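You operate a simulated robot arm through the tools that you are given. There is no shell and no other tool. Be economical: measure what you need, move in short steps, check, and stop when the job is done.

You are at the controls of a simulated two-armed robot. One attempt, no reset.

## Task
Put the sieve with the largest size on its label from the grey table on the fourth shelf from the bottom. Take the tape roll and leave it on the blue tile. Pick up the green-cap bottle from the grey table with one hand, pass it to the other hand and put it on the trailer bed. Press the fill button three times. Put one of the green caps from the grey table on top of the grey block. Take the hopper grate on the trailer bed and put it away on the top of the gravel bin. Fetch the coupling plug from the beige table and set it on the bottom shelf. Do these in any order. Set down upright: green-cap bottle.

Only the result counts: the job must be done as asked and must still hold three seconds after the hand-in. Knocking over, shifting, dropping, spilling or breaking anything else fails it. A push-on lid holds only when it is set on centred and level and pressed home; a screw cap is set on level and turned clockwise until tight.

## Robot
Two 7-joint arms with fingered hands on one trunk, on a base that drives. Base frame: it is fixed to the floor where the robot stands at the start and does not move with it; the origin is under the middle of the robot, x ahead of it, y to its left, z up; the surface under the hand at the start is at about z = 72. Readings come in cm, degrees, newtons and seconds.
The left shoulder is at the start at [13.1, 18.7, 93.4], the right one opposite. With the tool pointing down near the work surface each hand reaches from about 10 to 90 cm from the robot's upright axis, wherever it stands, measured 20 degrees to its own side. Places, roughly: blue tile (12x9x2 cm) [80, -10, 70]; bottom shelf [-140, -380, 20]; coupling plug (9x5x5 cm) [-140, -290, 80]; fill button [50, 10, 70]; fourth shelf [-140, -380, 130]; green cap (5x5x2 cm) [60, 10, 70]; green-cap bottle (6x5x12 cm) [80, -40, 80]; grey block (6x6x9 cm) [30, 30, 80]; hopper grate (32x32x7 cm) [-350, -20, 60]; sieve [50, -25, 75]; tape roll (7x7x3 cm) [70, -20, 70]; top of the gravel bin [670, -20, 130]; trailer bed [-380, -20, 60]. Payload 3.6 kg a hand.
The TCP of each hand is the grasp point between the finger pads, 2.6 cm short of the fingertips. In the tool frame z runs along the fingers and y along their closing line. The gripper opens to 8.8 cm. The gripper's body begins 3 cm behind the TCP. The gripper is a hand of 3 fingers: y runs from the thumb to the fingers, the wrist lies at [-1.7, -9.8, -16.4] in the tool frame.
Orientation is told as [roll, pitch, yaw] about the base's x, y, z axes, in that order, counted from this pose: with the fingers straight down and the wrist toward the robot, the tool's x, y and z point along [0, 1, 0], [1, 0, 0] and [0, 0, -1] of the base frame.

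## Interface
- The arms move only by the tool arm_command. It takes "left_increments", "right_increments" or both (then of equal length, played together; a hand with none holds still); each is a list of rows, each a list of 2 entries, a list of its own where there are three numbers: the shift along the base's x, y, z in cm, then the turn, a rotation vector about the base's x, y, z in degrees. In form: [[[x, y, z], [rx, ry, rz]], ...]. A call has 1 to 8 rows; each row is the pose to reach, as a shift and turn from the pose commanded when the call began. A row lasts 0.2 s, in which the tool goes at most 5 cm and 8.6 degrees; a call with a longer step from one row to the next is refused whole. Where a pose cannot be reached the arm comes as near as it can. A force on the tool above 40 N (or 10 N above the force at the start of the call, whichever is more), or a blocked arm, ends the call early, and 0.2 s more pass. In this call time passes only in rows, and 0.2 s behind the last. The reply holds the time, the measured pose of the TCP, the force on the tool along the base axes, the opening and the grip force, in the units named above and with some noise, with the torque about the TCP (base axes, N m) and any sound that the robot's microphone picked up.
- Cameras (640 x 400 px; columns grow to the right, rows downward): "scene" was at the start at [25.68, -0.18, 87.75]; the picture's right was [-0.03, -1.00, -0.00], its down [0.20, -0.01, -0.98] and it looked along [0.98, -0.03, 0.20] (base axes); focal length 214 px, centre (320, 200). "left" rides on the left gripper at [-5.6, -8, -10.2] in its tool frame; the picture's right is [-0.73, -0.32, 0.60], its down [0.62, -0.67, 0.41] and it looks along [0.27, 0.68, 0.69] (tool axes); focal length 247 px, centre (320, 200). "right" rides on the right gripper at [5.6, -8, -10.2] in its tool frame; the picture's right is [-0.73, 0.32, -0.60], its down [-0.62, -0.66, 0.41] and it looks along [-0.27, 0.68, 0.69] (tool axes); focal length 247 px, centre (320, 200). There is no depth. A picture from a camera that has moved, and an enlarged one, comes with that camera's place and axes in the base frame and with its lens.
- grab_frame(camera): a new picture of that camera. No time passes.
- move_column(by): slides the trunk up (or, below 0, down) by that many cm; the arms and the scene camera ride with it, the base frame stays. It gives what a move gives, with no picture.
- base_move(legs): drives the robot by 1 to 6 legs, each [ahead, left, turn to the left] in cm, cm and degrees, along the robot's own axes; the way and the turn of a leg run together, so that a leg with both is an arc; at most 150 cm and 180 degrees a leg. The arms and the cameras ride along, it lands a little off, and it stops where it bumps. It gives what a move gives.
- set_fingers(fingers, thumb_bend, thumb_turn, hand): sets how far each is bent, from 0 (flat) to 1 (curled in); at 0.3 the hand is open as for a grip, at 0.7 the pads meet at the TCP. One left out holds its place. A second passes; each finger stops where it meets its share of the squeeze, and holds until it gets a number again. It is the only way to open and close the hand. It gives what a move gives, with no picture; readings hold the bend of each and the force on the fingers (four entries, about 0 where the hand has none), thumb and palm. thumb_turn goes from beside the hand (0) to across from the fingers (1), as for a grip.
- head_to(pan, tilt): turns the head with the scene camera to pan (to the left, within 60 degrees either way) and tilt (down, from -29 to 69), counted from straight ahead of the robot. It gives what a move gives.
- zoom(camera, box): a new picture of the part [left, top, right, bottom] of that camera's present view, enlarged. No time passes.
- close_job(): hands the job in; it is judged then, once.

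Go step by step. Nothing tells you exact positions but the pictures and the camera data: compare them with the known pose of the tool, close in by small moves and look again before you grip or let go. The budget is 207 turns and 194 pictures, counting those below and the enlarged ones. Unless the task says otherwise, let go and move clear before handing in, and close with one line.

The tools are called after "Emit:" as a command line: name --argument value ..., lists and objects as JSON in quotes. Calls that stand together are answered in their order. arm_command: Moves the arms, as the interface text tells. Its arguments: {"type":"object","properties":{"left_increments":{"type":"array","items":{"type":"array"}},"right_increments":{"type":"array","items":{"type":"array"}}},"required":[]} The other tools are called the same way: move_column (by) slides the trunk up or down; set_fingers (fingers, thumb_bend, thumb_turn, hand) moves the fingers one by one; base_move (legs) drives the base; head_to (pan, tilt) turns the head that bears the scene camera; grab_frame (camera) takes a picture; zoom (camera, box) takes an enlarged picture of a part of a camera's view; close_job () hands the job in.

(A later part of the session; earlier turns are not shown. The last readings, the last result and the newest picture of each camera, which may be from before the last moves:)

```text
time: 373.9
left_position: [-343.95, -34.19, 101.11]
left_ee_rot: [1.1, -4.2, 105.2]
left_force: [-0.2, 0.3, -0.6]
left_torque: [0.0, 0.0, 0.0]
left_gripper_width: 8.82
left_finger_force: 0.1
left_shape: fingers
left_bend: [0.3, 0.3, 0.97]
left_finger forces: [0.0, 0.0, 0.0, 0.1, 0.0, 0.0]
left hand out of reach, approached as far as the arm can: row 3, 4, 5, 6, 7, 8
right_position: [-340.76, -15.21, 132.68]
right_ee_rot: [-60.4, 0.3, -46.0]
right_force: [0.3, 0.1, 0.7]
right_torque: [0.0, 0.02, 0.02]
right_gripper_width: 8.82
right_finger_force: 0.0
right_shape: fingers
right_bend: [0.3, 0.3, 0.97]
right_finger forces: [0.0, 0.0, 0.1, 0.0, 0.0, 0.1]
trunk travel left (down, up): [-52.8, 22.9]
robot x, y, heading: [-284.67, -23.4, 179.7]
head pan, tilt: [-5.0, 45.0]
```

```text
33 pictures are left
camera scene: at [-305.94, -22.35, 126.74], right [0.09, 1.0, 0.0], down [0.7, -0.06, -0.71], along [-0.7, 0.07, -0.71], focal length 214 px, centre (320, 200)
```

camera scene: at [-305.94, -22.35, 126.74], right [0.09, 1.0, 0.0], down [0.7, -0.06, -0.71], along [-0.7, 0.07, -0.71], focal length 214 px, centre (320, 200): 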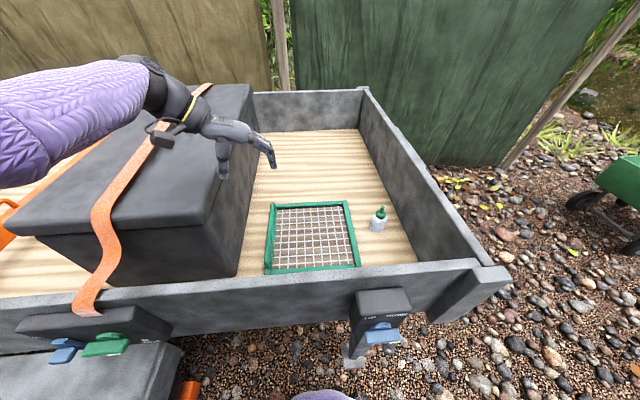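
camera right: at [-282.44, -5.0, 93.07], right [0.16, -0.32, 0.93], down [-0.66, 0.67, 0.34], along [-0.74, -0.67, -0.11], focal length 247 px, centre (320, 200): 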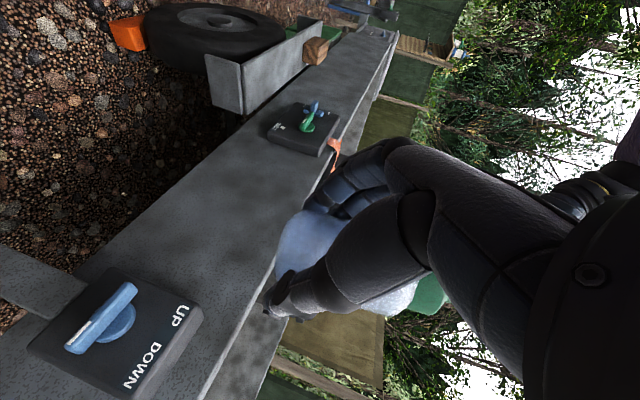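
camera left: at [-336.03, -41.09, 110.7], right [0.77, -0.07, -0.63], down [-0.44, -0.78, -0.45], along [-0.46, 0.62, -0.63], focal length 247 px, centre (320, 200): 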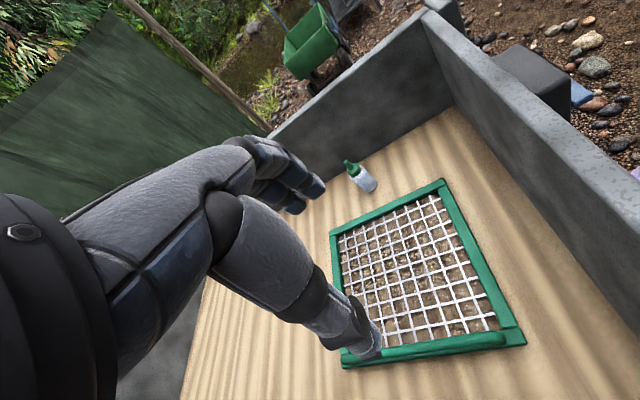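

The bar sits at about y -36, z 62–65, and the dark box is on its far side, so the right hand (wrist over the mesh) suits better. I raise the left hand out of the way, straighten the right hand downwards and lower the trunk.

Emit:
arm_command --right_increments '[[[0, 0, 1], [6, -6, 0]], [[0, 0, 2], [12, -12, 0]], [[0, 0, 3], [18, -18, 0]], [[0, 0, 4], [24, -24, 0]], [[0, 0, 5], [30, -30, 0]], [[0, 0, 6], [36, -36, 0]], [[0, 0, 7], [42, -42, 0]]]' --left_increments '[[[0, -2, 4], [0, 0, 6]], [[0, -4, 8], [0, 0, 12]], [[0, -6, 12], [0, 0, 18]], [[0, -8, 16], [0, 0, 24]], [[0, -10, 20], [0, 0, 30]], [[0, -12, 24], [0, 0, 36]], [[0, -14, 28], [0, 0, 42]]]'

Emit:
arm_command --right_increments '[[[-1, -1, 0], [0, 0, -8]], [[-2, -2, 0], [0, 0, -16]], [[-3, -3, 0], [0, 0, -24]], [[-4, -4, 0], [0, 0, -32]], [[-4, -5, 0], [0, 0, -40]], [[-4, -6, 0], [0, 0, -44]]]'

Emit:
base_move --legs '[[0, 14, 0], [6, 0, 0]]'

Emit:
move_column --by -33

Emit:
grab_frame --camera "right"

```text
time: 375.5
left_position: [-343.95, -48.09, 129.11]
left_ee_rot: [1.0, -4.1, 147.4]
left_force: [0.3, -0.2, 0.1]
left_torque: [-0.02, -0.01, 0.0]
left_gripper_width: 8.82
left_finger_force: 0.2
left_shape: fingers
left_bend: [0.3, 0.3, 0.97]
left_finger forces: [0.0, 0.1, 0.1, 0.0, 0.1, 0.0]
right_position: [-336.76, -14.05, 138.29]
right_ee_rot: [-3.9, 1.0, -45.3]
right_force: [0.8, -0.2, -0.5]
right_torque: [0.01, -0.05, 0.0]
right_gripper_width: 8.84
right_finger_force: 0.0
right_shape: fingers
right_bend: [0.3, 0.3, 0.97]
right_finger forces: [0.1, 0.0, 0.0, 0.0, 0.0, 0.1]
right hand out of reach, approached as far as the arm can: row 5, 6, 7
trunk travel left (down, up): [-52.8, 22.9]
robot x, y, heading: [-284.27, -23.24, 179.8]
head pan, tilt: [-5.0, 45.0]
```

```text
time: 376.9
left_position: [-343.97, -48.08, 129.13]
left_ee_rot: [1.0, -4.2, 147.3]
left_force: [1.0, 0.2, 0.3]
left_torque: [-0.01, 0.0, -0.02]
left_gripper_width: 8.81
left_finger_force: 0.1
left_shape: fingers
left_bend: [0.3, 0.3, 0.97]
left_finger forces: [0.0, 0.0, 0.0, 0.0, 0.0, 0.0]
right_position: [-340.77, -20.21, 138.35]
right_ee_rot: [-3.9, 1.1, -89.5]
right_force: [0.5, -0.3, 0.1]
right_torque: [-0.02, -0.02, -0.04]
right_gripper_width: 8.83
right_finger_force: 0.0
right_shape: fingers
right_bend: [0.3, 0.3, 0.97]
right_finger forces: [0.0, 0.0, 0.0, 0.1, 0.1, 0.0]
trunk travel left (down, up): [-52.8, 22.9]
robot x, y, heading: [-284.59, -23.33, 179.7]
head pan, tilt: [-5.0, 45.0]
```

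```text
time: 378.8
left_position: [-350.25, -61.93, 128.97]
left_ee_rot: [0.9, -4.2, 147.3]
left_force: [-0.4, 0.0, -0.5]
left_torque: [0.0, -0.06, -0.02]
left_gripper_width: 8.82
left_finger_force: 0.0
left_shape: fingers
left_bend: [0.3, 0.3, 0.97]
left_finger forces: [0.1, 0.0, 0.0, 0.1, 0.1, 0.1]
right_position: [-346.99, -34.09, 138.35]
right_ee_rot: [-3.7, 1.1, -89.5]
right_force: [-0.9, 0.8, -0.3]
right_torque: [0.01, -0.01, 0.02]
right_gripper_width: 8.85
right_finger_force: 0.0
right_shape: fingers
right_bend: [0.3, 0.3, 0.97]
right_finger forces: [0.0, 0.1, 0.1, 0.1, 0.0, 0.0]
trunk travel left (down, up): [-52.8, 22.9]
robot x, y, heading: [-290.53, -37.12, 179.5]
head pan, tilt: [-5.0, 45.0]
```

```text
time: 382.1
left_position: [-349.82, -60.95, 96.97]
left_ee_rot: [1.7, -4.6, 147.0]
left_force: [-0.1, -0.8, -0.2]
left_torque: [-0.04, -0.03, 0.01]
left_gripper_width: 8.8
left_finger_force: 0.1
left_shape: fingers
left_bend: [0.3, 0.3, 0.97]
left_finger forces: [0.0, 0.0, 0.0, 0.0, 0.1, 0.0]
right_position: [-346.29, -33.08, 105.64]
right_ee_rot: [-4.2, 0.4, -89.5]
right_force: [-0.5, 0.1, -0.8]
right_torque: [0.0, -0.01, -0.01]
right_gripper_width: 8.83
right_finger_force: 0.0
right_shape: fingers
right_bend: [0.3, 0.3, 0.97]
right_finger forces: [0.1, 0.1, 0.1, 0.1, 0.0, 0.0]
trunk travel left (down, up): [-19.8, 55.9]
robot x, y, heading: [-290.38, -36.59, 179.5]
head pan, tilt: [-5.0, 45.0]
```

```text
32 pictures are left
camera right: at [-339.96, -25.09, 115.47], right [-0.69, -0.33, 0.65], down [-0.66, 0.66, -0.36], along [-0.31, -0.67, -0.67], focal length 247 px, centre (320, 200)
```

right: 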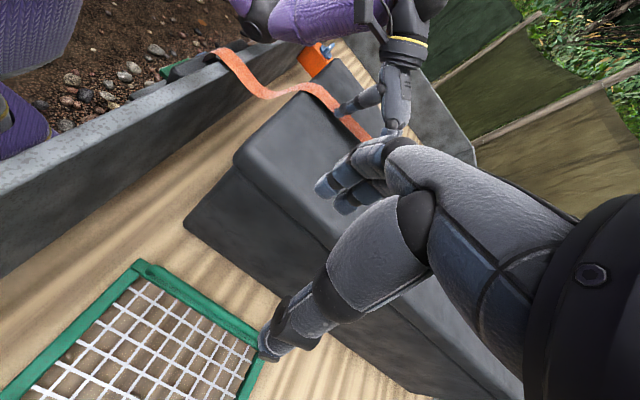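

The bar's middle is at about [-352,-36.4]. I lower the right hand over it.

Emit:
arm_command --right_increments '[[[-1, -0.5, -4.5], [0.5, 0, 0]], [[-2, -1, -9], [1, 0, 0]], [[-3, -1.5, -13.5], [2, 0, 0]], [[-4, -2, -18], [3, 0, 0]], [[-5, -2.5, -22.5], [4, 0, 0]], [[-5.6, -3, -27], [4, 0, 0]], [[-6, -3.3, -31.5], [4, 0, 0]], [[-6, -3.3, -36], [4, 0, 0]]]'

Emit:
grab_frame --camera "right"

```text
time: 384.1
left_position: [-349.61, -61.33, 97.13]
left_ee_rot: [1.9, -4.7, 147.3]
left_force: [0.1, -1.2, 0.6]
left_torque: [0.01, 0.01, 0.0]
left_gripper_width: 8.82
left_finger_force: 0.0
left_shape: fingers
left_bend: [0.3, 0.3, 0.97]
left_finger forces: [0.0, 0.0, 0.0, 0.0, 0.1, 0.0]
right_position: [-354.25, -35.99, 71.78]
right_ee_rot: [-6.8, 4.9, -90.2]
right_force: [-0.4, 0.4, -0.9]
right_torque: [0.0, 0.01, -0.01]
right_gripper_width: 8.85
right_finger_force: 0.0
right_shape: fingers
right_bend: [0.3, 0.3, 0.97]
right_finger forces: [0.0, 0.0, 0.1, 0.0, 0.1, 0.0]
trunk travel left (down, up): [-19.8, 55.9]
robot x, y, heading: [-290.21, -36.77, 179.5]
head pan, tilt: [-5.0, 45.0]
stopped in row 8 (right hand): the arm was blocked; the commanded pose is now the measured one
```

```text
31 pictures are left
camera right: at [-347.29, -28.93, 81.77], right [-0.66, -0.37, 0.65], down [-0.66, 0.69, -0.28], along [-0.35, -0.62, -0.71], focal length 247 px, centre (320, 200)
```

right: 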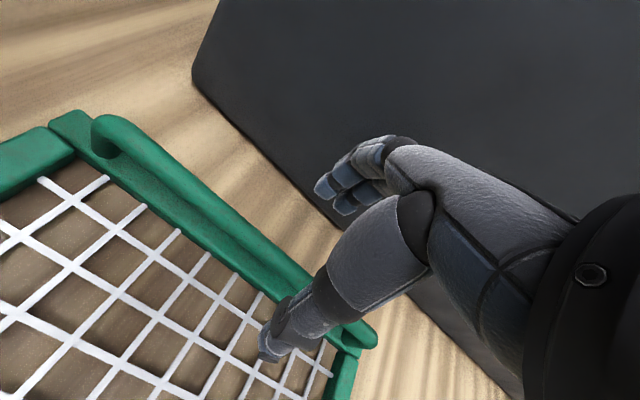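

The right forearm rests on the rim. I lift, bring the base closer and raise the trunk so that the arm comes in more steeply.

Emit:
arm_command --right_increments '[[[1, 0, 4], [2.5, -4.5, 0]], [[4, 0, 7], [2.5, -4.5, 0]], [[8, 0, 9], [2.5, -4.5, 0]]]'

Emit:
move_column --by 13

Emit:
base_move --legs '[[10, 0, 0]]'

```text
time: 385.1
left_position: [-348.17, -62.67, 96.96]
left_ee_rot: [1.3, -5.3, 147.1]
left_force: [0.1, 0.3, 0.3]
left_torque: [-0.02, 0.0, 0.02]
left_gripper_width: 8.82
left_finger_force: 0.0
left_shape: fingers
left_bend: [0.3, 0.3, 0.97]
left_finger forces: [0.0, 0.1, 0.0, 0.0, 0.0, 0.0]
right_position: [-346.64, -38.01, 86.45]
right_ee_rot: [-8.5, 7.7, -90.1]
right_force: [-1.1, -0.4, -0.3]
right_torque: [0.01, 0.01, -0.02]
right_gripper_width: 8.87
right_finger_force: 0.0
right_shape: fingers
right_bend: [0.3, 0.3, 0.97]
right_finger forces: [0.0, 0.1, 0.1, 0.0, 0.0, 0.0]
trunk travel left (down, up): [-19.8, 55.9]
robot x, y, heading: [-290.16, -37.23, 179.4]
head pan, tilt: [-5.0, 45.0]
stopped in row 3 (right hand): the arm was blocked; the commanded pose is now the measured one
```

```text
time: 386.7
left_position: [-350.12, -62.03, 108.97]
left_ee_rot: [1.1, -3.9, 147.3]
left_force: [-0.3, -0.6, 0.1]
left_torque: [0.0, 0.02, -0.02]
left_gripper_width: 8.8
left_finger_force: 0.0
left_shape: fingers
left_bend: [0.3, 0.3, 0.97]
left_finger forces: [0.1, 0.1, 0.0, 0.0, 0.0, 0.0]
right_position: [-348.19, -37.04, 96.72]
right_ee_rot: [-6.0, 7.5, -90.1]
right_force: [0.2, 0.7, 0.1]
right_torque: [-0.02, -0.01, -0.03]
right_gripper_width: 8.86
right_finger_force: 0.0
right_shape: fingers
right_bend: [0.3, 0.3, 0.97]
right_finger forces: [0.1, 0.0, 0.1, 0.1, 0.0, 0.1]
trunk travel left (down, up): [-32.8, 42.9]
robot x, y, heading: [-290.33, -37.25, 179.6]
head pan, tilt: [-5.0, 45.0]
```

```text
time: 387.8
left_position: [-360.3, -61.87, 108.78]
left_ee_rot: [1.1, -3.9, 147.3]
left_force: [-0.1, 0.4, -0.4]
left_torque: [-0.01, -0.05, -0.02]
left_gripper_width: 8.82
left_finger_force: 0.1
left_shape: fingers
left_bend: [0.3, 0.3, 0.97]
left_finger forces: [0.1, 0.1, 0.1, 0.0, 0.0, 0.0]
right_position: [-358.28, -36.96, 96.87]
right_ee_rot: [-5.8, 7.6, -90.0]
right_force: [0.7, -0.7, -0.6]
right_torque: [-0.06, -0.06, -0.02]
right_gripper_width: 8.85
right_finger_force: 0.0
right_shape: fingers
right_bend: [0.3, 0.3, 0.97]
right_finger forces: [0.0, 0.1, 0.0, 0.0, 0.0, 0.0]
trunk travel left (down, up): [-32.8, 42.9]
robot x, y, heading: [-300.67, -37.56, 179.4]
head pan, tilt: [-5.0, 45.0]
```

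I straighten the hand and lower it to the bar again.

Emit:
arm_command --right_increments '[[[0.6, 0.1, -4.5], [-3, -2.5, 0]], [[1.2, 0.2, -9], [-6, -5, 0]], [[1.8, 0.3, -13.5], [-7.6, -5.8, 0]], [[2.4, 0.4, -18], [-7.6, -5.8, 0]], [[3, 0.5, -22.5], [-7.6, -5.8, 0]], [[3.6, 0.6, -27], [-7.6, -5.8, 0]], [[4.3, 0.6, -31.2], [-7.6, -5.8, 0]]]'

Emit:
grab_frame --camera "right"

```text
time: 389.4
left_position: [-360.19, -62.02, 109.01]
left_ee_rot: [1.1, -4.0, 147.3]
left_force: [0.1, 0.2, -0.9]
left_torque: [0.03, 0.01, 0.0]
left_gripper_width: 8.83
left_finger_force: 0.0
left_shape: fingers
left_bend: [0.3, 0.3, 0.97]
left_finger forces: [0.0, 0.1, 0.0, 0.1, 0.0, 0.1]
right_position: [-351.61, -36.53, 67.19]
right_ee_rot: [-0.3, -0.2, -89.6]
right_force: [0.0, -0.1, -0.1]
right_torque: [-0.01, -0.02, 0.03]
right_gripper_width: 8.82
right_finger_force: 0.1
right_shape: fingers
right_bend: [0.3, 0.3, 0.97]
right_finger forces: [0.0, 0.0, 0.0, 0.1, 0.0, 0.0]
right hand out of reach, approached as far as the arm can: row 6, 7
trunk travel left (down, up): [-32.8, 42.9]
robot x, y, heading: [-300.48, -37.07, 179.8]
head pan, tilt: [-5.0, 45.0]
```

```text
30 pictures are left
camera right: at [-345.92, -28.4, 77.38], right [-0.73, -0.32, 0.6], down [-0.63, 0.66, -0.41], along [-0.27, -0.68, -0.68], focal length 247 px, centre (320, 200)
```

right: 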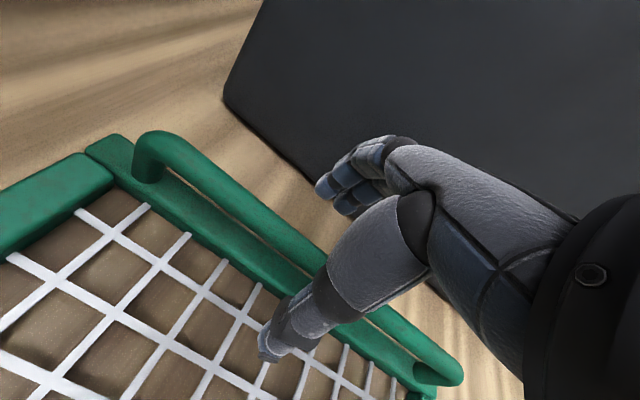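

The bar is right between thumb and fingers. I lower the last 2.5 cm with the trunk and close.

Emit:
move_column --by -2.7

Emit:
set_fingers --hand "right" --fingers 0.85 --thumb_bend 0.8

Emit:
grab_frame --camera "right"

```text
time: 390.1
left_position: [-360.04, -61.87, 106.35]
left_ee_rot: [1.3, -4.1, 147.3]
left_force: [0.0, -0.3, 0.2]
left_torque: [0.0, 0.01, -0.01]
left_gripper_width: 8.8
left_finger_force: 0.0
left_shape: fingers
left_bend: [0.3, 0.3, 0.97]
left_finger forces: [0.1, 0.0, 0.0, 0.1, 0.0, 0.0]
right_position: [-351.63, -36.42, 64.76]
right_ee_rot: [-0.3, -0.1, -89.8]
right_force: [0.7, 0.1, -0.1]
right_torque: [0.01, 0.01, 0.03]
right_gripper_width: 8.82
right_finger_force: 0.0
right_shape: fingers
right_bend: [0.3, 0.3, 0.97]
right_finger forces: [0.0, 0.0, 0.0, 0.1, 0.1, 0.1]
trunk travel left (down, up): [-30.1, 45.6]
robot x, y, heading: [-300.72, -36.83, 179.4]
head pan, tilt: [-5.0, 45.0]
```

```text
time: 391.1
left_position: [-360.0, -61.91, 106.42]
left_ee_rot: [1.1, -4.0, 147.4]
left_force: [0.6, 0.0, 0.5]
left_torque: [0.04, 0.01, 0.0]
left_gripper_width: 8.81
left_finger_force: 0.1
left_shape: fingers
left_bend: [0.3, 0.3, 0.97]
left_finger forces: [0.1, 0.0, 0.0, 0.0, 0.0, 0.0]
right_position: [-351.78, -36.5, 64.55]
right_ee_rot: [-0.2, -0.1, -89.8]
right_force: [0.1, -0.9, -1.6]
right_torque: [0.03, -0.02, 0.01]
right_gripper_width: 0.02
right_finger_force: 0.5
right_shape: fingers
right_bend: [0.79, 0.72, 0.98]
right_finger forces: [0.6, 0.4, 0.1, 0.1, 0.0, 0.0]
trunk travel left (down, up): [-30.1, 45.6]
robot x, y, heading: [-300.63, -37.2, 179.6]
head pan, tilt: [-5.0, 45.0]
```

```text
29 pictures are left
camera right: at [-345.91, -28.42, 74.75], right [-0.73, -0.32, 0.6], down [-0.63, 0.66, -0.41], along [-0.27, -0.68, -0.68], focal length 247 px, centre (320, 200)
```

right: 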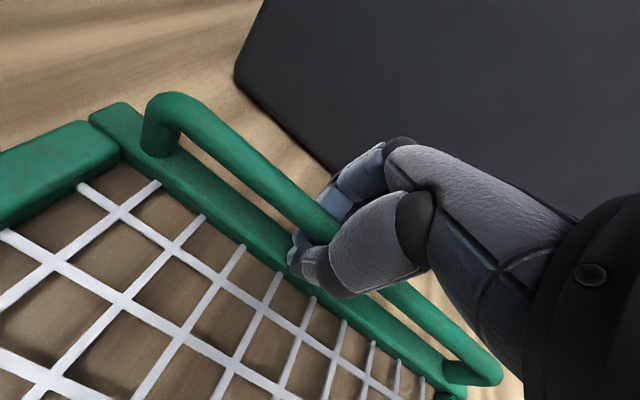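

The fingers are closed around the bar like a hook. I lift with the trunk so that the grate swings up under the hand.

Emit:
move_column --by 25

Emit:
move_column --by 19

Emit:
grab_frame --camera "scene"

```text
time: 393.7
left_position: [-360.1, -62.04, 131.13]
left_ee_rot: [1.1, -3.9, 147.2]
left_force: [-0.2, -0.2, -0.4]
left_torque: [-0.02, 0.0, 0.01]
left_gripper_width: 8.81
left_finger_force: 0.1
left_shape: fingers
left_bend: [0.3, 0.3, 0.97]
left_finger forces: [0.0, 0.0, 0.1, 0.0, 0.0, 0.0]
right_position: [-352.46, -36.52, 94.01]
right_ee_rot: [-5.3, 0.1, -89.6]
right_force: [-0.5, 0.4, -5.4]
right_torque: [-0.09, 0.0, -0.01]
right_gripper_width: 0.01
right_finger_force: 5.7
right_shape: fingers
right_bend: [0.79, 0.72, 0.98]
right_finger forces: [5.7, 1.8, 0.0, 0.0, 3.3, 0.0]
trunk travel left (down, up): [-55.1, 20.6]
robot x, y, heading: [-300.7, -37.3, 179.7]
head pan, tilt: [-5.0, 45.0]
```

```text
time: 395.8
left_position: [-360.12, -61.83, 150.32]
left_ee_rot: [1.1, -4.0, 147.3]
left_force: [-0.4, 0.1, 0.2]
left_torque: [0.01, 0.01, 0.02]
left_gripper_width: 8.86
left_finger_force: 0.1
left_shape: fingers
left_bend: [0.3, 0.3, 0.97]
left_finger forces: [0.1, 0.0, 0.0, 0.0, 0.0, 0.0]
right_position: [-352.52, -36.44, 113.42]
right_ee_rot: [-5.8, 0.0, -89.7]
right_force: [-0.1, -1.1, -5.2]
right_torque: [-0.08, -0.03, -0.01]
right_gripper_width: 0.01
right_finger_force: 5.5
right_shape: fingers
right_bend: [0.79, 0.72, 0.98]
right_finger forces: [4.8, 2.8, 0.0, 0.0, 3.1, 0.0]
trunk travel left (down, up): [-74.1, 1.6]
robot x, y, heading: [-300.41, -37.27, 179.7]
head pan, tilt: [-5.0, 45.0]
```

```text
28 pictures are left
camera scene: at [-321.81, -36.18, 148.23], right [0.09, 1.0, 0.0], down [0.7, -0.07, -0.71], along [-0.7, 0.07, -0.71], focal length 214 px, centre (320, 200)
```

scene: 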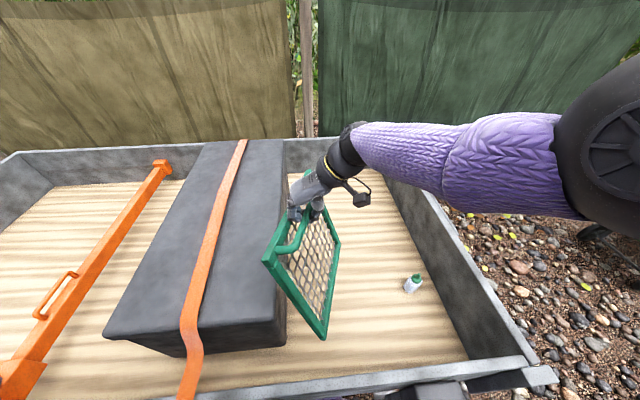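

The grate hangs safely from the hand and the bottle still stands. I raise it over the rim, back out, and drive toward the gravel bin side.

Emit:
arm_command --right_increments '[[[1, 0, 4], [0, 0, 0]], [[2, 0, 8], [0, 0, 0]], [[3, 0, 12], [0, 0, 0]]]'

Emit:
base_move --legs '[[-72, 0, 0], [0, -145, 0], [0, 0, 180], [150, 0, 0], [150, 0, 0], [45, 0, 0]]'

Emit:
head_to --pan 0 --tilt 12

Emit:
grab_frame --camera "scene"

```text
time: 396.6
left_position: [-360.1, -61.98, 150.35]
left_ee_rot: [1.1, -4.0, 147.3]
left_force: [0.1, 0.4, -0.7]
left_torque: [0.0, 0.0, 0.0]
left_gripper_width: 8.83
left_finger_force: 0.1
left_shape: fingers
left_bend: [0.3, 0.3, 0.97]
left_finger forces: [0.0, 0.1, 0.0, 0.0, 0.0, 0.0]
right_position: [-349.63, -36.55, 125.45]
right_ee_rot: [-5.7, 0.2, -89.8]
right_force: [0.0, 1.1, -5.6]
right_torque: [0.01, 0.0, 0.0]
right_gripper_width: 0.0
right_finger_force: 4.4
right_shape: fingers
right_bend: [0.79, 0.72, 0.98]
right_finger forces: [2.6, 3.7, 0.0, 0.0, 2.5, 0.0]
trunk travel left (down, up): [-74.1, 1.6]
robot x, y, heading: [-300.63, -36.81, 179.8]
head pan, tilt: [-5.0, 45.0]
```

```text
time: 431.2
left_position: [179.03, 124.38, 150.29]
left_ee_rot: [1.1, -4.0, -33.6]
left_force: [0.6, -0.2, -0.3]
left_torque: [-0.01, 0.01, -0.03]
left_gripper_width: 8.81
left_finger_force: 0.0
left_shape: fingers
left_bend: [0.3, 0.3, 0.97]
left_finger forces: [0.0, 0.0, 0.1, 0.1, 0.1, 0.0]
right_position: [168.06, 99.26, 125.56]
right_ee_rot: [-5.8, -0.1, 89.3]
right_force: [-0.5, -0.2, -5.1]
right_torque: [0.1, 0.0, 0.03]
right_gripper_width: 0.02
right_finger_force: 5.3
right_shape: fingers
right_bend: [0.79, 0.72, 0.98]
right_finger forces: [2.2, 5.8, 0.0, 0.0, 2.3, 0.1]
trunk travel left (down, up): [-74.1, 1.6]
robot x, y, heading: [118.95, 100.58, -1.1]
head pan, tilt: [-5.0, 45.0]
```

```text
time: 432.1
left_position: [179.07, 124.36, 150.33]
left_ee_rot: [1.1, -4.0, -33.6]
left_force: [0.2, -0.3, -0.2]
left_torque: [0.0, 0.0, 0.0]
left_gripper_width: 8.82
left_finger_force: 0.0
left_shape: fingers
left_bend: [0.3, 0.3, 0.97]
left_finger forces: [0.0, 0.0, 0.0, 0.0, 0.1, 0.0]
right_position: [168.21, 99.24, 125.51]
right_ee_rot: [-5.8, 0.0, 89.3]
right_force: [0.0, 0.5, -5.2]
right_torque: [0.08, 0.03, 0.0]
right_gripper_width: 0.01
right_finger_force: 5.1
right_shape: fingers
right_bend: [0.79, 0.72, 0.98]
right_finger forces: [2.7, 4.9, 0.1, 0.1, 2.3, 0.0]
trunk travel left (down, up): [-74.1, 1.6]
robot x, y, heading: [119.06, 100.59, -1.2]
head pan, tilt: [0.0, 12.0]
```

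```text
27 pictures are left
camera scene: at [141.55, 100.18, 153.42], right [-0.02, -1.0, 0.0], down [-0.21, 0.0, -0.98], along [0.98, -0.02, -0.21], focal length 214 px, centre (320, 200)
```

scene: 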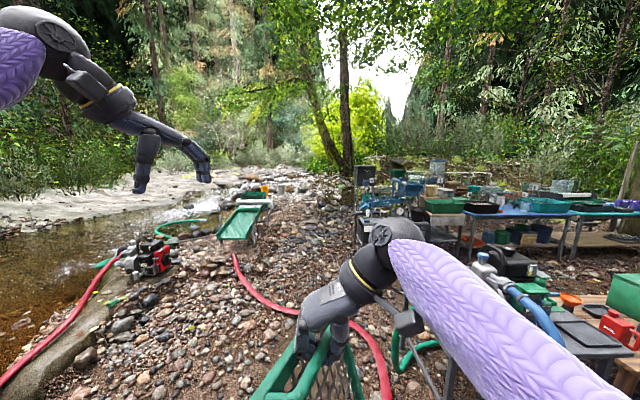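

The path ahead is open gravel. I zoom toward where the bin should be.

Emit:
zoom --camera "scene" --box '[320, 140, 480, 240]'

```text
4.00 times, centred on (400, 190) of scene
camera zoom: at [141.55, 100.18, 153.42], right [-0.02, -1.0, 0.0], down [-0.21, 0.0, -0.98], along [0.98, -0.02, -0.21], focal length 858 px, centre (0, 240)
```

zoom: 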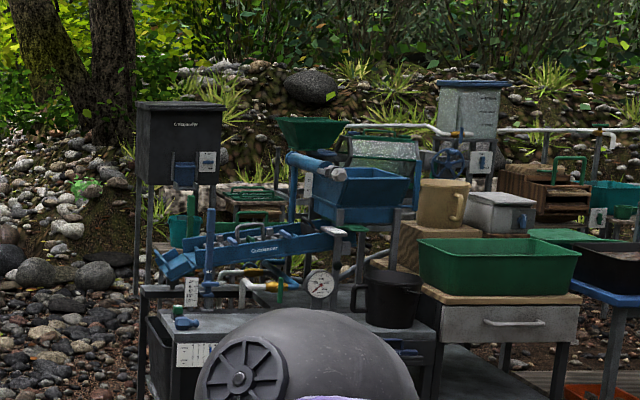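

The black bin on legs (top about z 127, 54 cm wide) is at about [670,-20]; a machine table stands before it with its left corner at about [430,46]. I drive along y about 95 past it.

Emit:
base_move --legs '[[150, 0, 1.2], [150, 0, 0], [130, 0, 0]]'

Emit:
head_to --pan -35 --tilt 15

Emit:
grab_frame --camera "scene"

```text
time: 452.7
left_position: [607.16, 129.91, 150.27]
left_ee_rot: [1.2, -3.9, -31.1]
left_force: [0.1, -0.9, 0.3]
left_torque: [0.03, -0.02, 0.02]
left_gripper_width: 8.84
left_finger_force: 0.1
left_shape: fingers
left_bend: [0.3, 0.3, 0.97]
left_finger forces: [0.0, 0.0, 0.1, 0.0, 0.0, 0.0]
right_position: [597.34, 104.31, 125.47]
right_ee_rot: [-5.8, 0.0, 91.8]
right_force: [-0.6, 0.3, -4.9]
right_torque: [0.07, 0.0, 0.02]
right_gripper_width: 0.0
right_finger_force: 4.6
right_shape: fingers
right_bend: [0.79, 0.72, 0.98]
right_finger forces: [1.9, 5.8, 0.1, 0.0, 2.5, 0.0]
trunk travel left (down, up): [-74.1, 1.6]
robot x, y, heading: [548.54, 103.74, 1.2]
head pan, tilt: [0.0, 12.0]
```

```text
time: 453.7
left_position: [607.14, 129.93, 150.31]
left_ee_rot: [1.2, -4.0, -31.2]
left_force: [0.6, -1.2, 0.3]
left_torque: [-0.01, 0.06, 0.0]
left_gripper_width: 8.83
left_finger_force: 0.1
left_shape: fingers
left_bend: [0.3, 0.3, 0.97]
left_finger forces: [0.0, 0.0, 0.0, 0.0, 0.0, 0.0]
right_position: [597.35, 104.27, 125.5]
right_ee_rot: [-5.8, -0.1, 91.7]
right_force: [-0.2, 1.3, -5.2]
right_torque: [0.07, -0.04, -0.03]
right_gripper_width: 0.0
right_finger_force: 5.5
right_shape: fingers
right_bend: [0.79, 0.72, 0.98]
right_finger forces: [2.3, 5.3, 0.1, 0.0, 2.6, 0.0]
trunk travel left (down, up): [-74.1, 1.6]
robot x, y, heading: [548.53, 103.26, 1.0]
head pan, tilt: [-35.0, 15.0]
```

```text
25 pictures are left
camera scene: at [569.23, 98.75, 152.93], right [-0.56, -0.83, 0.0], down [-0.22, 0.14, -0.97], along [0.8, -0.54, -0.26], focal length 214 px, centre (320, 200)
```

scene: 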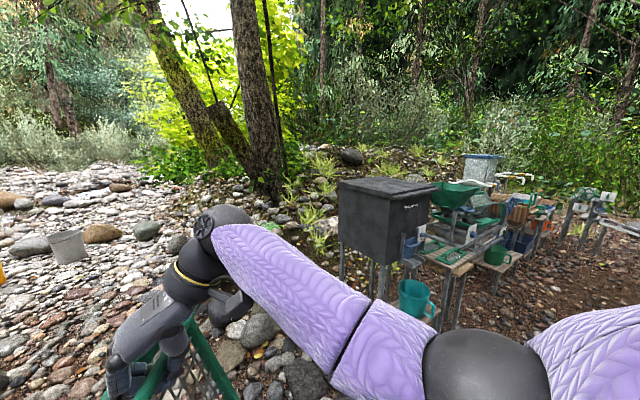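

The bin's flat top is at about [660,-18]. I drive abreast of it, turn to face it, and raise the grate.

Emit:
base_move --legs '[[112, 0, -1], [0, 0, -90]]'

Emit:
arm_command --right_increments '[[[-1, -0.5, 4], [0, 0, 0]], [[-2, -1, 8], [0, 0, 0]], [[-4, -2, 12], [0, 0, 0]], [[-6, -3, 16], [0, 0, 0]], [[-8, -4, 20], [0, 0, 0]], [[-10, -5, 24], [0, 0, 0]], [[-12, -6, 28], [0, 0, 0]], [[-14, -7, 32], [0, 0, 0]]]'

Emit:
head_to --pan 0 --tilt 20

Emit:
grab_frame --camera "scene"

```text
time: 463.3
left_position: [683.75, 44.64, 150.29]
left_ee_rot: [1.0, -4.0, -123.7]
left_force: [0.3, -0.5, 0.3]
left_torque: [0.01, -0.01, 0.01]
left_gripper_width: 8.83
left_finger_force: 0.1
left_shape: fingers
left_bend: [0.3, 0.3, 0.97]
left_finger forces: [0.0, 0.0, 0.1, 0.0, 0.0, 0.0]
right_position: [658.51, 55.62, 125.39]
right_ee_rot: [-5.8, 0.0, -0.8]
right_force: [-0.2, -0.7, -4.6]
right_torque: [-0.01, -0.06, -0.01]
right_gripper_width: 0.0
right_finger_force: 5.1
right_shape: fingers
right_bend: [0.79, 0.72, 0.98]
right_finger forces: [1.7, 6.3, 0.0, 0.0, 2.3, 0.0]
trunk travel left (down, up): [-74.1, 1.6]
robot x, y, heading: [659.62, 104.65, -91.1]
head pan, tilt: [-35.0, 15.0]
```

```text
time: 465.1
left_position: [683.65, 44.77, 150.3]
left_ee_rot: [1.2, -4.0, -123.6]
left_force: [0.1, 0.5, -0.4]
left_torque: [-0.02, -0.03, -0.02]
left_gripper_width: 8.82
left_finger_force: 0.0
left_shape: fingers
left_bend: [0.3, 0.3, 0.97]
left_finger forces: [0.0, 0.0, 0.0, 0.0, 0.1, 0.0]
right_position: [644.33, 48.59, 157.5]
right_ee_rot: [-5.7, 0.0, -0.7]
right_force: [0.4, -0.3, -5.0]
right_torque: [-0.01, 0.0, 0.0]
right_gripper_width: 0.03
right_finger_force: 3.8
right_shape: fingers
right_bend: [0.79, 0.72, 0.98]
right_finger forces: [2.5, 2.6, 0.1, 0.0, 2.3, 0.0]
trunk travel left (down, up): [-74.1, 1.6]
robot x, y, heading: [659.81, 104.57, -91.3]
head pan, tilt: [-35.0, 15.0]
```

```text
time: 466.1
left_position: [683.63, 44.65, 150.28]
left_ee_rot: [1.1, -4.0, -123.5]
left_force: [0.4, 0.1, 0.0]
left_torque: [-0.03, 0.0, 0.03]
left_gripper_width: 8.83
left_finger_force: 0.0
left_shape: fingers
left_bend: [0.3, 0.3, 0.97]
left_finger forces: [0.1, 0.1, 0.0, 0.0, 0.1, 0.1]
right_position: [644.37, 48.65, 157.58]
right_ee_rot: [-5.9, 0.0, -0.7]
right_force: [-0.2, 0.2, -4.8]
right_torque: [0.01, -0.1, 0.01]
right_gripper_width: 0.01
right_finger_force: 5.4
right_shape: fingers
right_bend: [0.79, 0.72, 0.98]
right_finger forces: [1.7, 6.5, 0.0, 0.0, 2.5, 0.1]
trunk travel left (down, up): [-74.1, 1.6]
robot x, y, heading: [659.92, 104.43, -91.5]
head pan, tilt: [0.0, 20.0]
```

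```text
24 pictures are left
camera scene: at [659.34, 82.31, 152.11], right [-1.0, 0.02, 0.0], down [0.01, 0.34, -0.94], along [-0.02, -0.94, -0.34], focal length 214 px, centre (320, 200)
```

scene: 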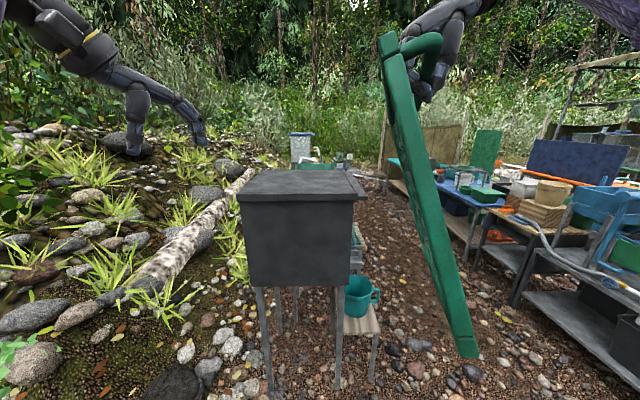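

I see the bin top well: about x 643–690, y 1 to -33, z about 127. The grate hangs with its handle side to the right/up, so laying its free edge right and moving the hand left will put it flat. I clear the left arm, raise the grate, and drive in.

Emit:
arm_command --right_increments '[[[2, 0, 2], [0, 0, 0]], [[4, 0, 4], [0, 0, 0]], [[6, 0, 6], [0, 0, 0]], [[8, 0, 8], [0, 0, 0]], [[10, 0, 8], [0, 0, 0]], [[11, 0, 8], [0, 0, 0]]]' --left_increments '[[[4, 2, 0], [0, 0, 0]], [[8, 4, 0], [0, 0, 0]], [[12, 6, 0], [0, 0, 0]], [[16, 8, 0], [0, 0, 0]], [[20, 10, 0], [0, 0, 0]], [[24, 12, 0], [0, 0, 0]]]'

Emit:
base_move --legs '[[0, 0, 1.5], [63, 0, 0]]'

Emit:
head_to --pan 0 --tilt 35

Emit:
grab_frame --camera "scene"

```text
time: 467.5
left_position: [707.75, 56.87, 150.41]
left_ee_rot: [1.1, -4.2, -123.8]
left_force: [0.4, 0.2, -0.7]
left_torque: [0.0, -0.02, 0.01]
left_gripper_width: 8.81
left_finger_force: 0.0
left_shape: fingers
left_bend: [0.3, 0.3, 0.97]
left_finger forces: [0.1, 0.0, 0.1, 0.1, 0.0, 0.0]
right_position: [655.53, 48.84, 165.59]
right_ee_rot: [-5.7, 0.1, -0.7]
right_force: [0.7, -0.6, -5.1]
right_torque: [0.02, -0.06, 0.01]
right_gripper_width: 0.0
right_finger_force: 5.3
right_shape: fingers
right_bend: [0.79, 0.72, 0.98]
right_finger forces: [2.2, 6.5, 0.1, 0.0, 2.5, 0.0]
trunk travel left (down, up): [-74.1, 1.6]
robot x, y, heading: [659.54, 105.02, -91.3]
head pan, tilt: [0.0, 20.0]
```

```text
time: 471.4
left_position: [709.15, -4.93, 150.34]
left_ee_rot: [1.2, -3.9, -122.1]
left_force: [0.7, 0.0, 1.0]
left_torque: [0.0, -0.01, -0.05]
left_gripper_width: 8.85
left_finger_force: 0.1
left_shape: fingers
left_bend: [0.3, 0.3, 0.97]
left_finger forces: [0.0, 0.1, 0.0, 0.1, 0.1, 0.0]
right_position: [657.2, -14.61, 165.57]
right_ee_rot: [-5.7, 0.0, 0.8]
right_force: [-0.6, 0.1, -5.5]
right_torque: [0.08, -0.1, 0.01]
right_gripper_width: 0.0
right_finger_force: 5.2
right_shape: fingers
right_bend: [0.79, 0.72, 0.98]
right_finger forces: [1.7, 6.8, 0.0, 0.0, 2.4, 0.0]
trunk travel left (down, up): [-74.1, 1.6]
robot x, y, heading: [660.06, 41.38, -89.7]
head pan, tilt: [0.0, 20.0]
```

```text
time: 472.1
left_position: [709.13, -5.03, 150.3]
left_ee_rot: [1.1, -4.1, -122.1]
left_force: [-0.3, -0.1, -0.2]
left_torque: [0.05, 0.0, -0.02]
left_gripper_width: 8.81
left_finger_force: 0.1
left_shape: fingers
left_bend: [0.3, 0.3, 0.97]
left_finger forces: [0.0, 0.0, 0.1, 0.0, 0.0, 0.0]
right_position: [657.12, -14.68, 165.49]
right_ee_rot: [-5.7, 0.0, 0.8]
right_force: [0.4, 0.6, -4.7]
right_torque: [0.01, -0.08, 0.02]
right_gripper_width: 0.0
right_finger_force: 5.1
right_shape: fingers
right_bend: [0.79, 0.72, 0.98]
right_finger forces: [1.8, 6.4, 0.0, 0.0, 2.6, 0.0]
trunk travel left (down, up): [-74.1, 1.6]
robot x, y, heading: [659.83, 41.43, -89.9]
head pan, tilt: [0.0, 35.0]
```

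```text
23 pictures are left
camera scene: at [660.21, 19.61, 149.73], right [-1.0, 0.0, 0.0], down [0.0, 0.57, -0.82], along [0.0, -0.82, -0.57], focal length 214 px, centre (320, 200)
```

scene: 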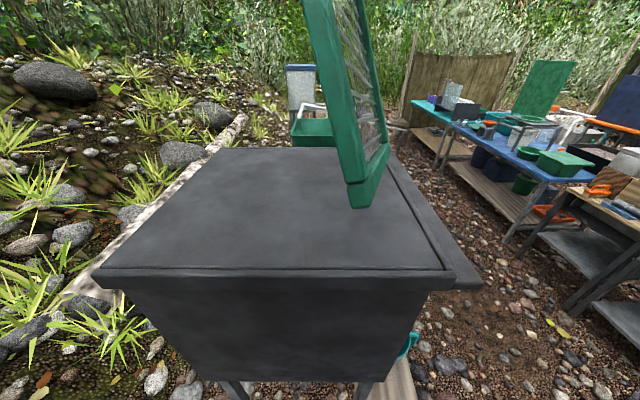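

The grate hangs above the bin top, well placed front-to-back. I shift it 3 cm right and lower until the free edge touches.

Emit:
arm_command --right_increments '[[[-2, 0, -1], [0, 0, 0]], [[-3, 0, -3], [0, 0, 0]], [[-3, 0, -5], [0, 0, 0]], [[-3, 0, -7], [0, 0, 0]]]'

Emit:
grab_frame --camera "scene"

```text
time: 473.1
left_position: [709.11, -5.04, 150.37]
left_ee_rot: [1.2, -4.0, -122.1]
left_force: [-0.2, 0.2, -0.4]
left_torque: [-0.01, 0.01, 0.06]
left_gripper_width: 8.83
left_finger_force: 0.0
left_shape: fingers
left_bend: [0.3, 0.3, 0.97]
left_finger forces: [0.0, 0.1, 0.0, 0.0, 0.1, 0.0]
right_position: [654.23, -14.64, 158.5]
right_ee_rot: [-5.8, 0.0, 0.8]
right_force: [0.5, 0.6, -2.8]
right_torque: [-0.03, 0.01, -0.03]
right_gripper_width: 0.0
right_finger_force: 2.6
right_shape: fingers
right_bend: [0.8, 0.72, 0.98]
right_finger forces: [3.4, 1.0, 0.1, 0.1, 1.9, 0.1]
trunk travel left (down, up): [-74.1, 1.6]
robot x, y, heading: [659.97, 41.33, -89.8]
head pan, tilt: [0.0, 35.0]
```

```text
22 pictures are left
camera scene: at [660.15, 19.64, 149.73], right [-1.0, 0.0, 0.0], down [0.0, 0.57, -0.82], along [0.0, -0.82, -0.57], focal length 214 px, centre (320, 200)
```

scene: 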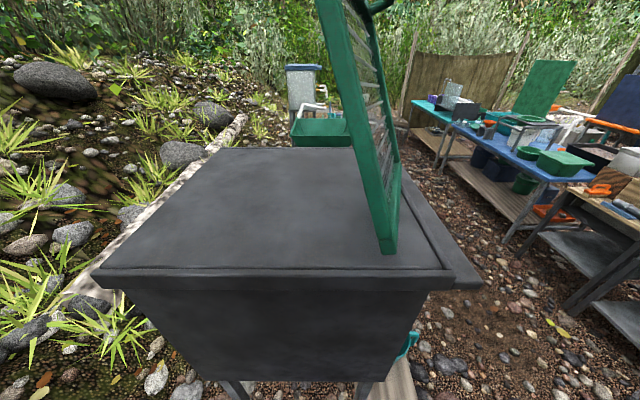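

The free edge rests at about x 650.5. I now swing the hand left and down along the arc to lay the grate flat.

Emit:
arm_command --right_increments '[[[4.5, 0, -1.1], [0, 0, 0]], [[8.7, 0, -2.5], [0, 0, 0]], [[12.7, 0, -4.6], [0, 0, 0]], [[16.3, 0, -7.1], [0, 0, 0]], [[19.6, 0, -10.2], [0, 0, 0]], [[22.4, 0, -13.6], [0, 0, 0]], [[24.7, 0, -17.5], [0, 0, 0]], [[26.5, 0, -21.6], [0, 0, 0]]]'

Emit:
grab_frame --camera "scene"

```text
time: 474.9
left_position: [709.19, -5.08, 150.31]
left_ee_rot: [1.1, -4.1, -122.0]
left_force: [-0.1, 0.2, 0.9]
left_torque: [0.01, 0.06, 0.03]
left_gripper_width: 8.83
left_finger_force: 0.0
left_shape: fingers
left_bend: [0.3, 0.3, 0.97]
left_finger forces: [0.0, 0.1, 0.0, 0.1, 0.0, 0.0]
right_position: [678.07, -10.22, 139.7]
right_ee_rot: [-5.8, -0.1, 0.7]
right_force: [-0.1, 1.1, -0.1]
right_torque: [0.04, 0.02, -0.01]
right_gripper_width: 0.0
right_finger_force: 1.3
right_shape: fingers
right_bend: [0.8, 0.71, 0.98]
right_finger forces: [1.3, 0.8, 0.1, 0.0, 0.9, 0.0]
right hand out of reach, approached as far as the arm can: row 5, 6, 7, 8
trunk travel left (down, up): [-74.1, 1.6]
robot x, y, heading: [660.61, 41.55, -90.0]
head pan, tilt: [0.0, 35.0]
```

```text
21 pictures are left
camera scene: at [660.32, 19.69, 149.73], right [-1.0, 0.0, 0.0], down [0.0, 0.57, -0.82], along [0.0, -0.82, -0.57], focal length 214 px, centre (320, 200)
```

scene: 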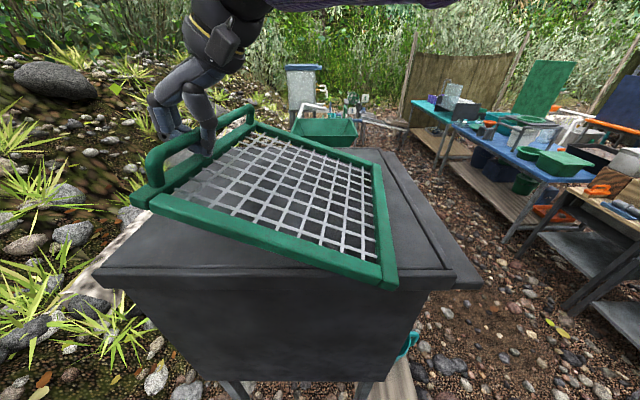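

Almost flat with the handle up; it just crept toward me a bit. I lower with the trunk and then push it back about 6 cm.

Emit:
move_column --by -5

Emit:
arm_command --right_increments '[[[0, -2, 0], [0, 0, 0]], [[0, -4, 0], [0, 0, 0]], [[0, -6.5, 0], [0, 0, 0]]]'

Emit:
grab_frame --camera "scene"

```text
time: 475.9
left_position: [709.11, -4.97, 145.34]
left_ee_rot: [1.2, -4.0, -122.1]
left_force: [-0.9, -0.2, -0.1]
left_torque: [0.0, -0.01, -0.01]
left_gripper_width: 8.83
left_finger_force: 0.1
left_shape: fingers
left_bend: [0.3, 0.3, 0.97]
left_finger forces: [0.0, 0.0, 0.0, 0.0, 0.0, 0.1]
right_position: [677.84, -10.11, 134.67]
right_ee_rot: [-5.8, -0.1, 0.8]
right_force: [-0.1, -0.2, -3.2]
right_torque: [-0.04, 0.01, -0.01]
right_gripper_width: 0.0
right_finger_force: 1.2
right_shape: fingers
right_bend: [0.8, 0.71, 0.98]
right_finger forces: [1.3, 0.8, 0.1, 0.0, 0.1, 0.1]
trunk travel left (down, up): [-69.1, 6.6]
robot x, y, heading: [659.92, 41.28, -89.7]
head pan, tilt: [0.0, 35.0]
```

```text
time: 476.7
left_position: [709.12, -5.07, 145.27]
left_ee_rot: [1.1, -4.1, -122.1]
left_force: [-0.4, -0.1, -0.5]
left_torque: [-0.02, -0.03, -0.01]
left_gripper_width: 8.82
left_finger_force: 0.1
left_shape: fingers
left_bend: [0.3, 0.3, 0.97]
left_finger forces: [0.0, 0.0, 0.0, 0.1, 0.0, 0.0]
right_position: [676.82, -10.88, 135.17]
right_ee_rot: [-5.8, 0.1, 0.8]
right_force: [-1.0, -0.8, 0.2]
right_torque: [0.0, -0.02, -0.01]
right_gripper_width: 0.01
right_finger_force: 1.2
right_shape: fingers
right_bend: [0.8, 0.71, 0.98]
right_finger forces: [1.1, 0.8, 0.0, 0.0, 0.7, 0.0]
right hand out of reach, approached as far as the arm can: row 1, 2, 3
trunk travel left (down, up): [-69.1, 6.6]
robot x, y, heading: [660.38, 41.55, -89.8]
head pan, tilt: [0.0, 35.0]
```

```text
20 pictures are left
camera scene: at [660.24, 19.65, 144.72], right [-1.0, 0.0, 0.0], down [0.0, 0.57, -0.82], along [0.0, -0.82, -0.57], focal length 214 px, centre (320, 200)
```

scene: 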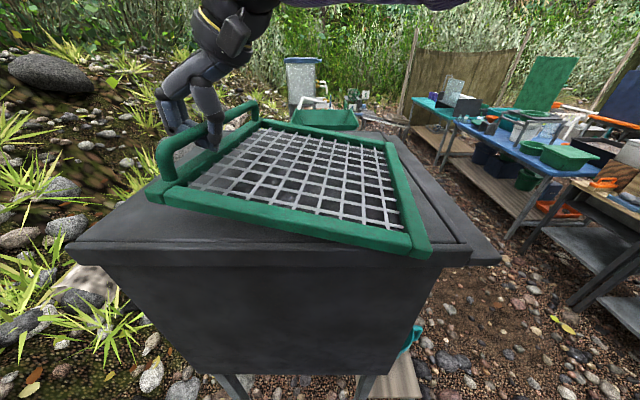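

I push it back by driving the base 6 cm forward, then lower the rest.

Emit:
base_move --legs '[[6, 0, 0]]'

Emit:
move_column --by -2

Emit:
grab_frame --camera "scene"

```text
time: 477.6
left_position: [709.19, -10.84, 145.42]
left_ee_rot: [1.3, -3.9, -122.1]
left_force: [0.7, -0.2, -1.4]
left_torque: [0.0, 0.01, -0.02]
left_gripper_width: 8.81
left_finger_force: 0.1
left_shape: fingers
left_bend: [0.3, 0.3, 0.97]
left_finger forces: [0.0, 0.0, 0.0, 0.1, 0.0, 0.0]
right_position: [677.07, -16.7, 135.29]
right_ee_rot: [-5.9, -0.1, 0.7]
right_force: [0.2, -0.5, -2.7]
right_torque: [-0.06, -0.03, -0.03]
right_gripper_width: 0.0
right_finger_force: 2.7
right_shape: fingers
right_bend: [0.8, 0.71, 0.97]
right_finger forces: [2.9, 0.0, 0.1, 0.0, 2.2, 0.1]
trunk travel left (down, up): [-69.1, 6.6]
robot x, y, heading: [659.72, 35.85, -89.8]
head pan, tilt: [0.0, 35.0]
```

```text
time: 478.3
left_position: [709.15, -11.26, 143.13]
left_ee_rot: [1.1, -3.9, -122.1]
left_force: [-0.2, -0.3, -0.5]
left_torque: [0.03, 0.0, -0.01]
left_gripper_width: 8.83
left_finger_force: 0.1
left_shape: fingers
left_bend: [0.3, 0.3, 0.97]
left_finger forces: [0.0, 0.0, 0.0, 0.0, 0.1, 0.0]
right_position: [677.02, -16.97, 133.08]
right_ee_rot: [-5.8, 0.0, 0.9]
right_force: [0.0, -0.5, -3.6]
right_torque: [-0.06, 0.03, -0.02]
right_gripper_width: 0.0
right_finger_force: 2.6
right_shape: fingers
right_bend: [0.8, 0.71, 0.97]
right_finger forces: [3.5, 0.0, 0.0, 0.0, 1.6, 0.0]
trunk travel left (down, up): [-67.1, 8.6]
robot x, y, heading: [660.48, 35.46, -89.9]
head pan, tilt: [0.0, 35.0]
```

```text
19 pictures are left
camera scene: at [660.26, 13.41, 142.68], right [-1.0, 0.0, 0.0], down [0.0, 0.58, -0.82], along [0.0, -0.82, -0.58], focal length 214 px, centre (320, 200)
```

scene: 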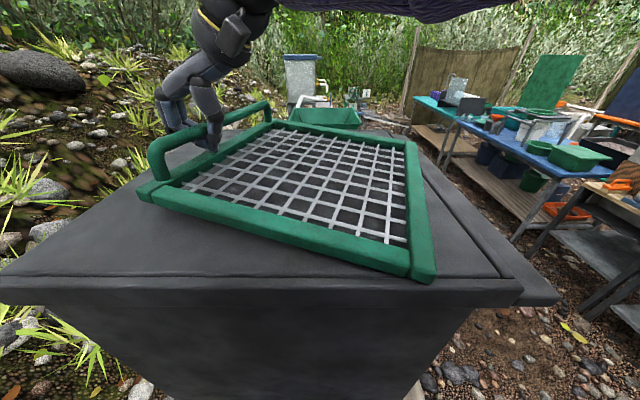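

It is now within the bin's top. I lower until the force vanishes, then open the hand.

Emit:
move_column --by -2.3

Emit:
set_fingers --hand "right" --fingers 0.3 --thumb_bend 0.3

Emit:
move_column --by 10

Emit:
grab_frame --camera "scene"

```text
time: 479.0
left_position: [709.12, -10.96, 141.06]
left_ee_rot: [1.2, -4.0, -122.0]
left_force: [-0.6, -0.8, 0.0]
left_torque: [0.01, -0.02, -0.02]
left_gripper_width: 8.82
left_finger_force: 0.1
left_shape: fingers
left_bend: [0.3, 0.3, 0.97]
left_finger forces: [0.0, 0.1, 0.0, 0.0, 0.0, 0.0]
right_position: [676.98, -16.7, 130.9]
right_ee_rot: [-5.8, 0.0, 0.8]
right_force: [1.0, -1.3, -2.3]
right_torque: [-0.06, -0.01, -0.01]
right_gripper_width: 0.01
right_finger_force: 1.7
right_shape: fingers
right_bend: [0.8, 0.71, 0.97]
right_finger forces: [2.4, 0.1, 0.0, 0.0, 1.0, 0.0]
trunk travel left (down, up): [-64.8, 10.9]
robot x, y, heading: [660.2, 35.23, -89.8]
head pan, tilt: [0.0, 35.0]
```

```text
time: 480.0
left_position: [709.2, -11.03, 141.1]
left_ee_rot: [1.2, -4.0, -122.1]
left_force: [0.2, 0.0, 0.3]
left_torque: [0.03, 0.0, 0.01]
left_gripper_width: 8.81
left_finger_force: 0.2
left_shape: fingers
left_bend: [0.3, 0.3, 0.97]
left_finger forces: [0.0, 0.1, 0.1, 0.0, 0.0, 0.0]
right_position: [677.06, -16.74, 130.85]
right_ee_rot: [-5.8, 0.0, 0.9]
right_force: [0.2, 0.9, 0.5]
right_torque: [0.0, 0.04, -0.04]
right_gripper_width: 8.81
right_finger_force: 0.0
right_shape: fingers
right_bend: [0.3, 0.3, 0.98]
right_finger forces: [0.0, 0.0, 0.0, 0.0, 0.0, 0.0]
trunk travel left (down, up): [-64.8, 10.9]
robot x, y, heading: [660.24, 35.24, -89.5]
head pan, tilt: [0.0, 35.0]
```

```text
time: 481.3
left_position: [709.18, -11.02, 150.95]
left_ee_rot: [1.1, -4.0, -122.1]
left_force: [-0.8, -0.2, -0.5]
left_torque: [-0.03, 0.0, -0.04]
left_gripper_width: 8.8
left_finger_force: 0.1
left_shape: fingers
left_bend: [0.3, 0.3, 0.97]
left_finger forces: [0.0, 0.1, 0.1, 0.0, 0.0, 0.1]
right_position: [677.04, -16.8, 140.99]
right_ee_rot: [-5.9, 0.1, 0.8]
right_force: [0.1, 0.1, -0.3]
right_torque: [0.04, 0.03, -0.02]
right_gripper_width: 8.79
right_finger_force: 0.0
right_shape: fingers
right_bend: [0.3, 0.3, 0.98]
right_finger forces: [0.0, 0.1, 0.1, 0.1, 0.0, 0.0]
trunk travel left (down, up): [-74.8, 0.9]
robot x, y, heading: [659.87, 35.63, -89.7]
head pan, tilt: [0.0, 35.0]
```

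```text
18 pictures are left
camera scene: at [660.24, 13.69, 150.42], right [-1.0, 0.0, 0.0], down [0.0, 0.57, -0.82], along [0.0, -0.82, -0.57], focal length 214 px, centre (320, 200)
```

scene: 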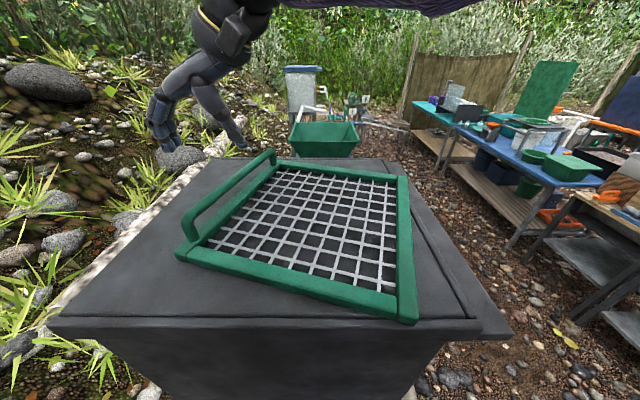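

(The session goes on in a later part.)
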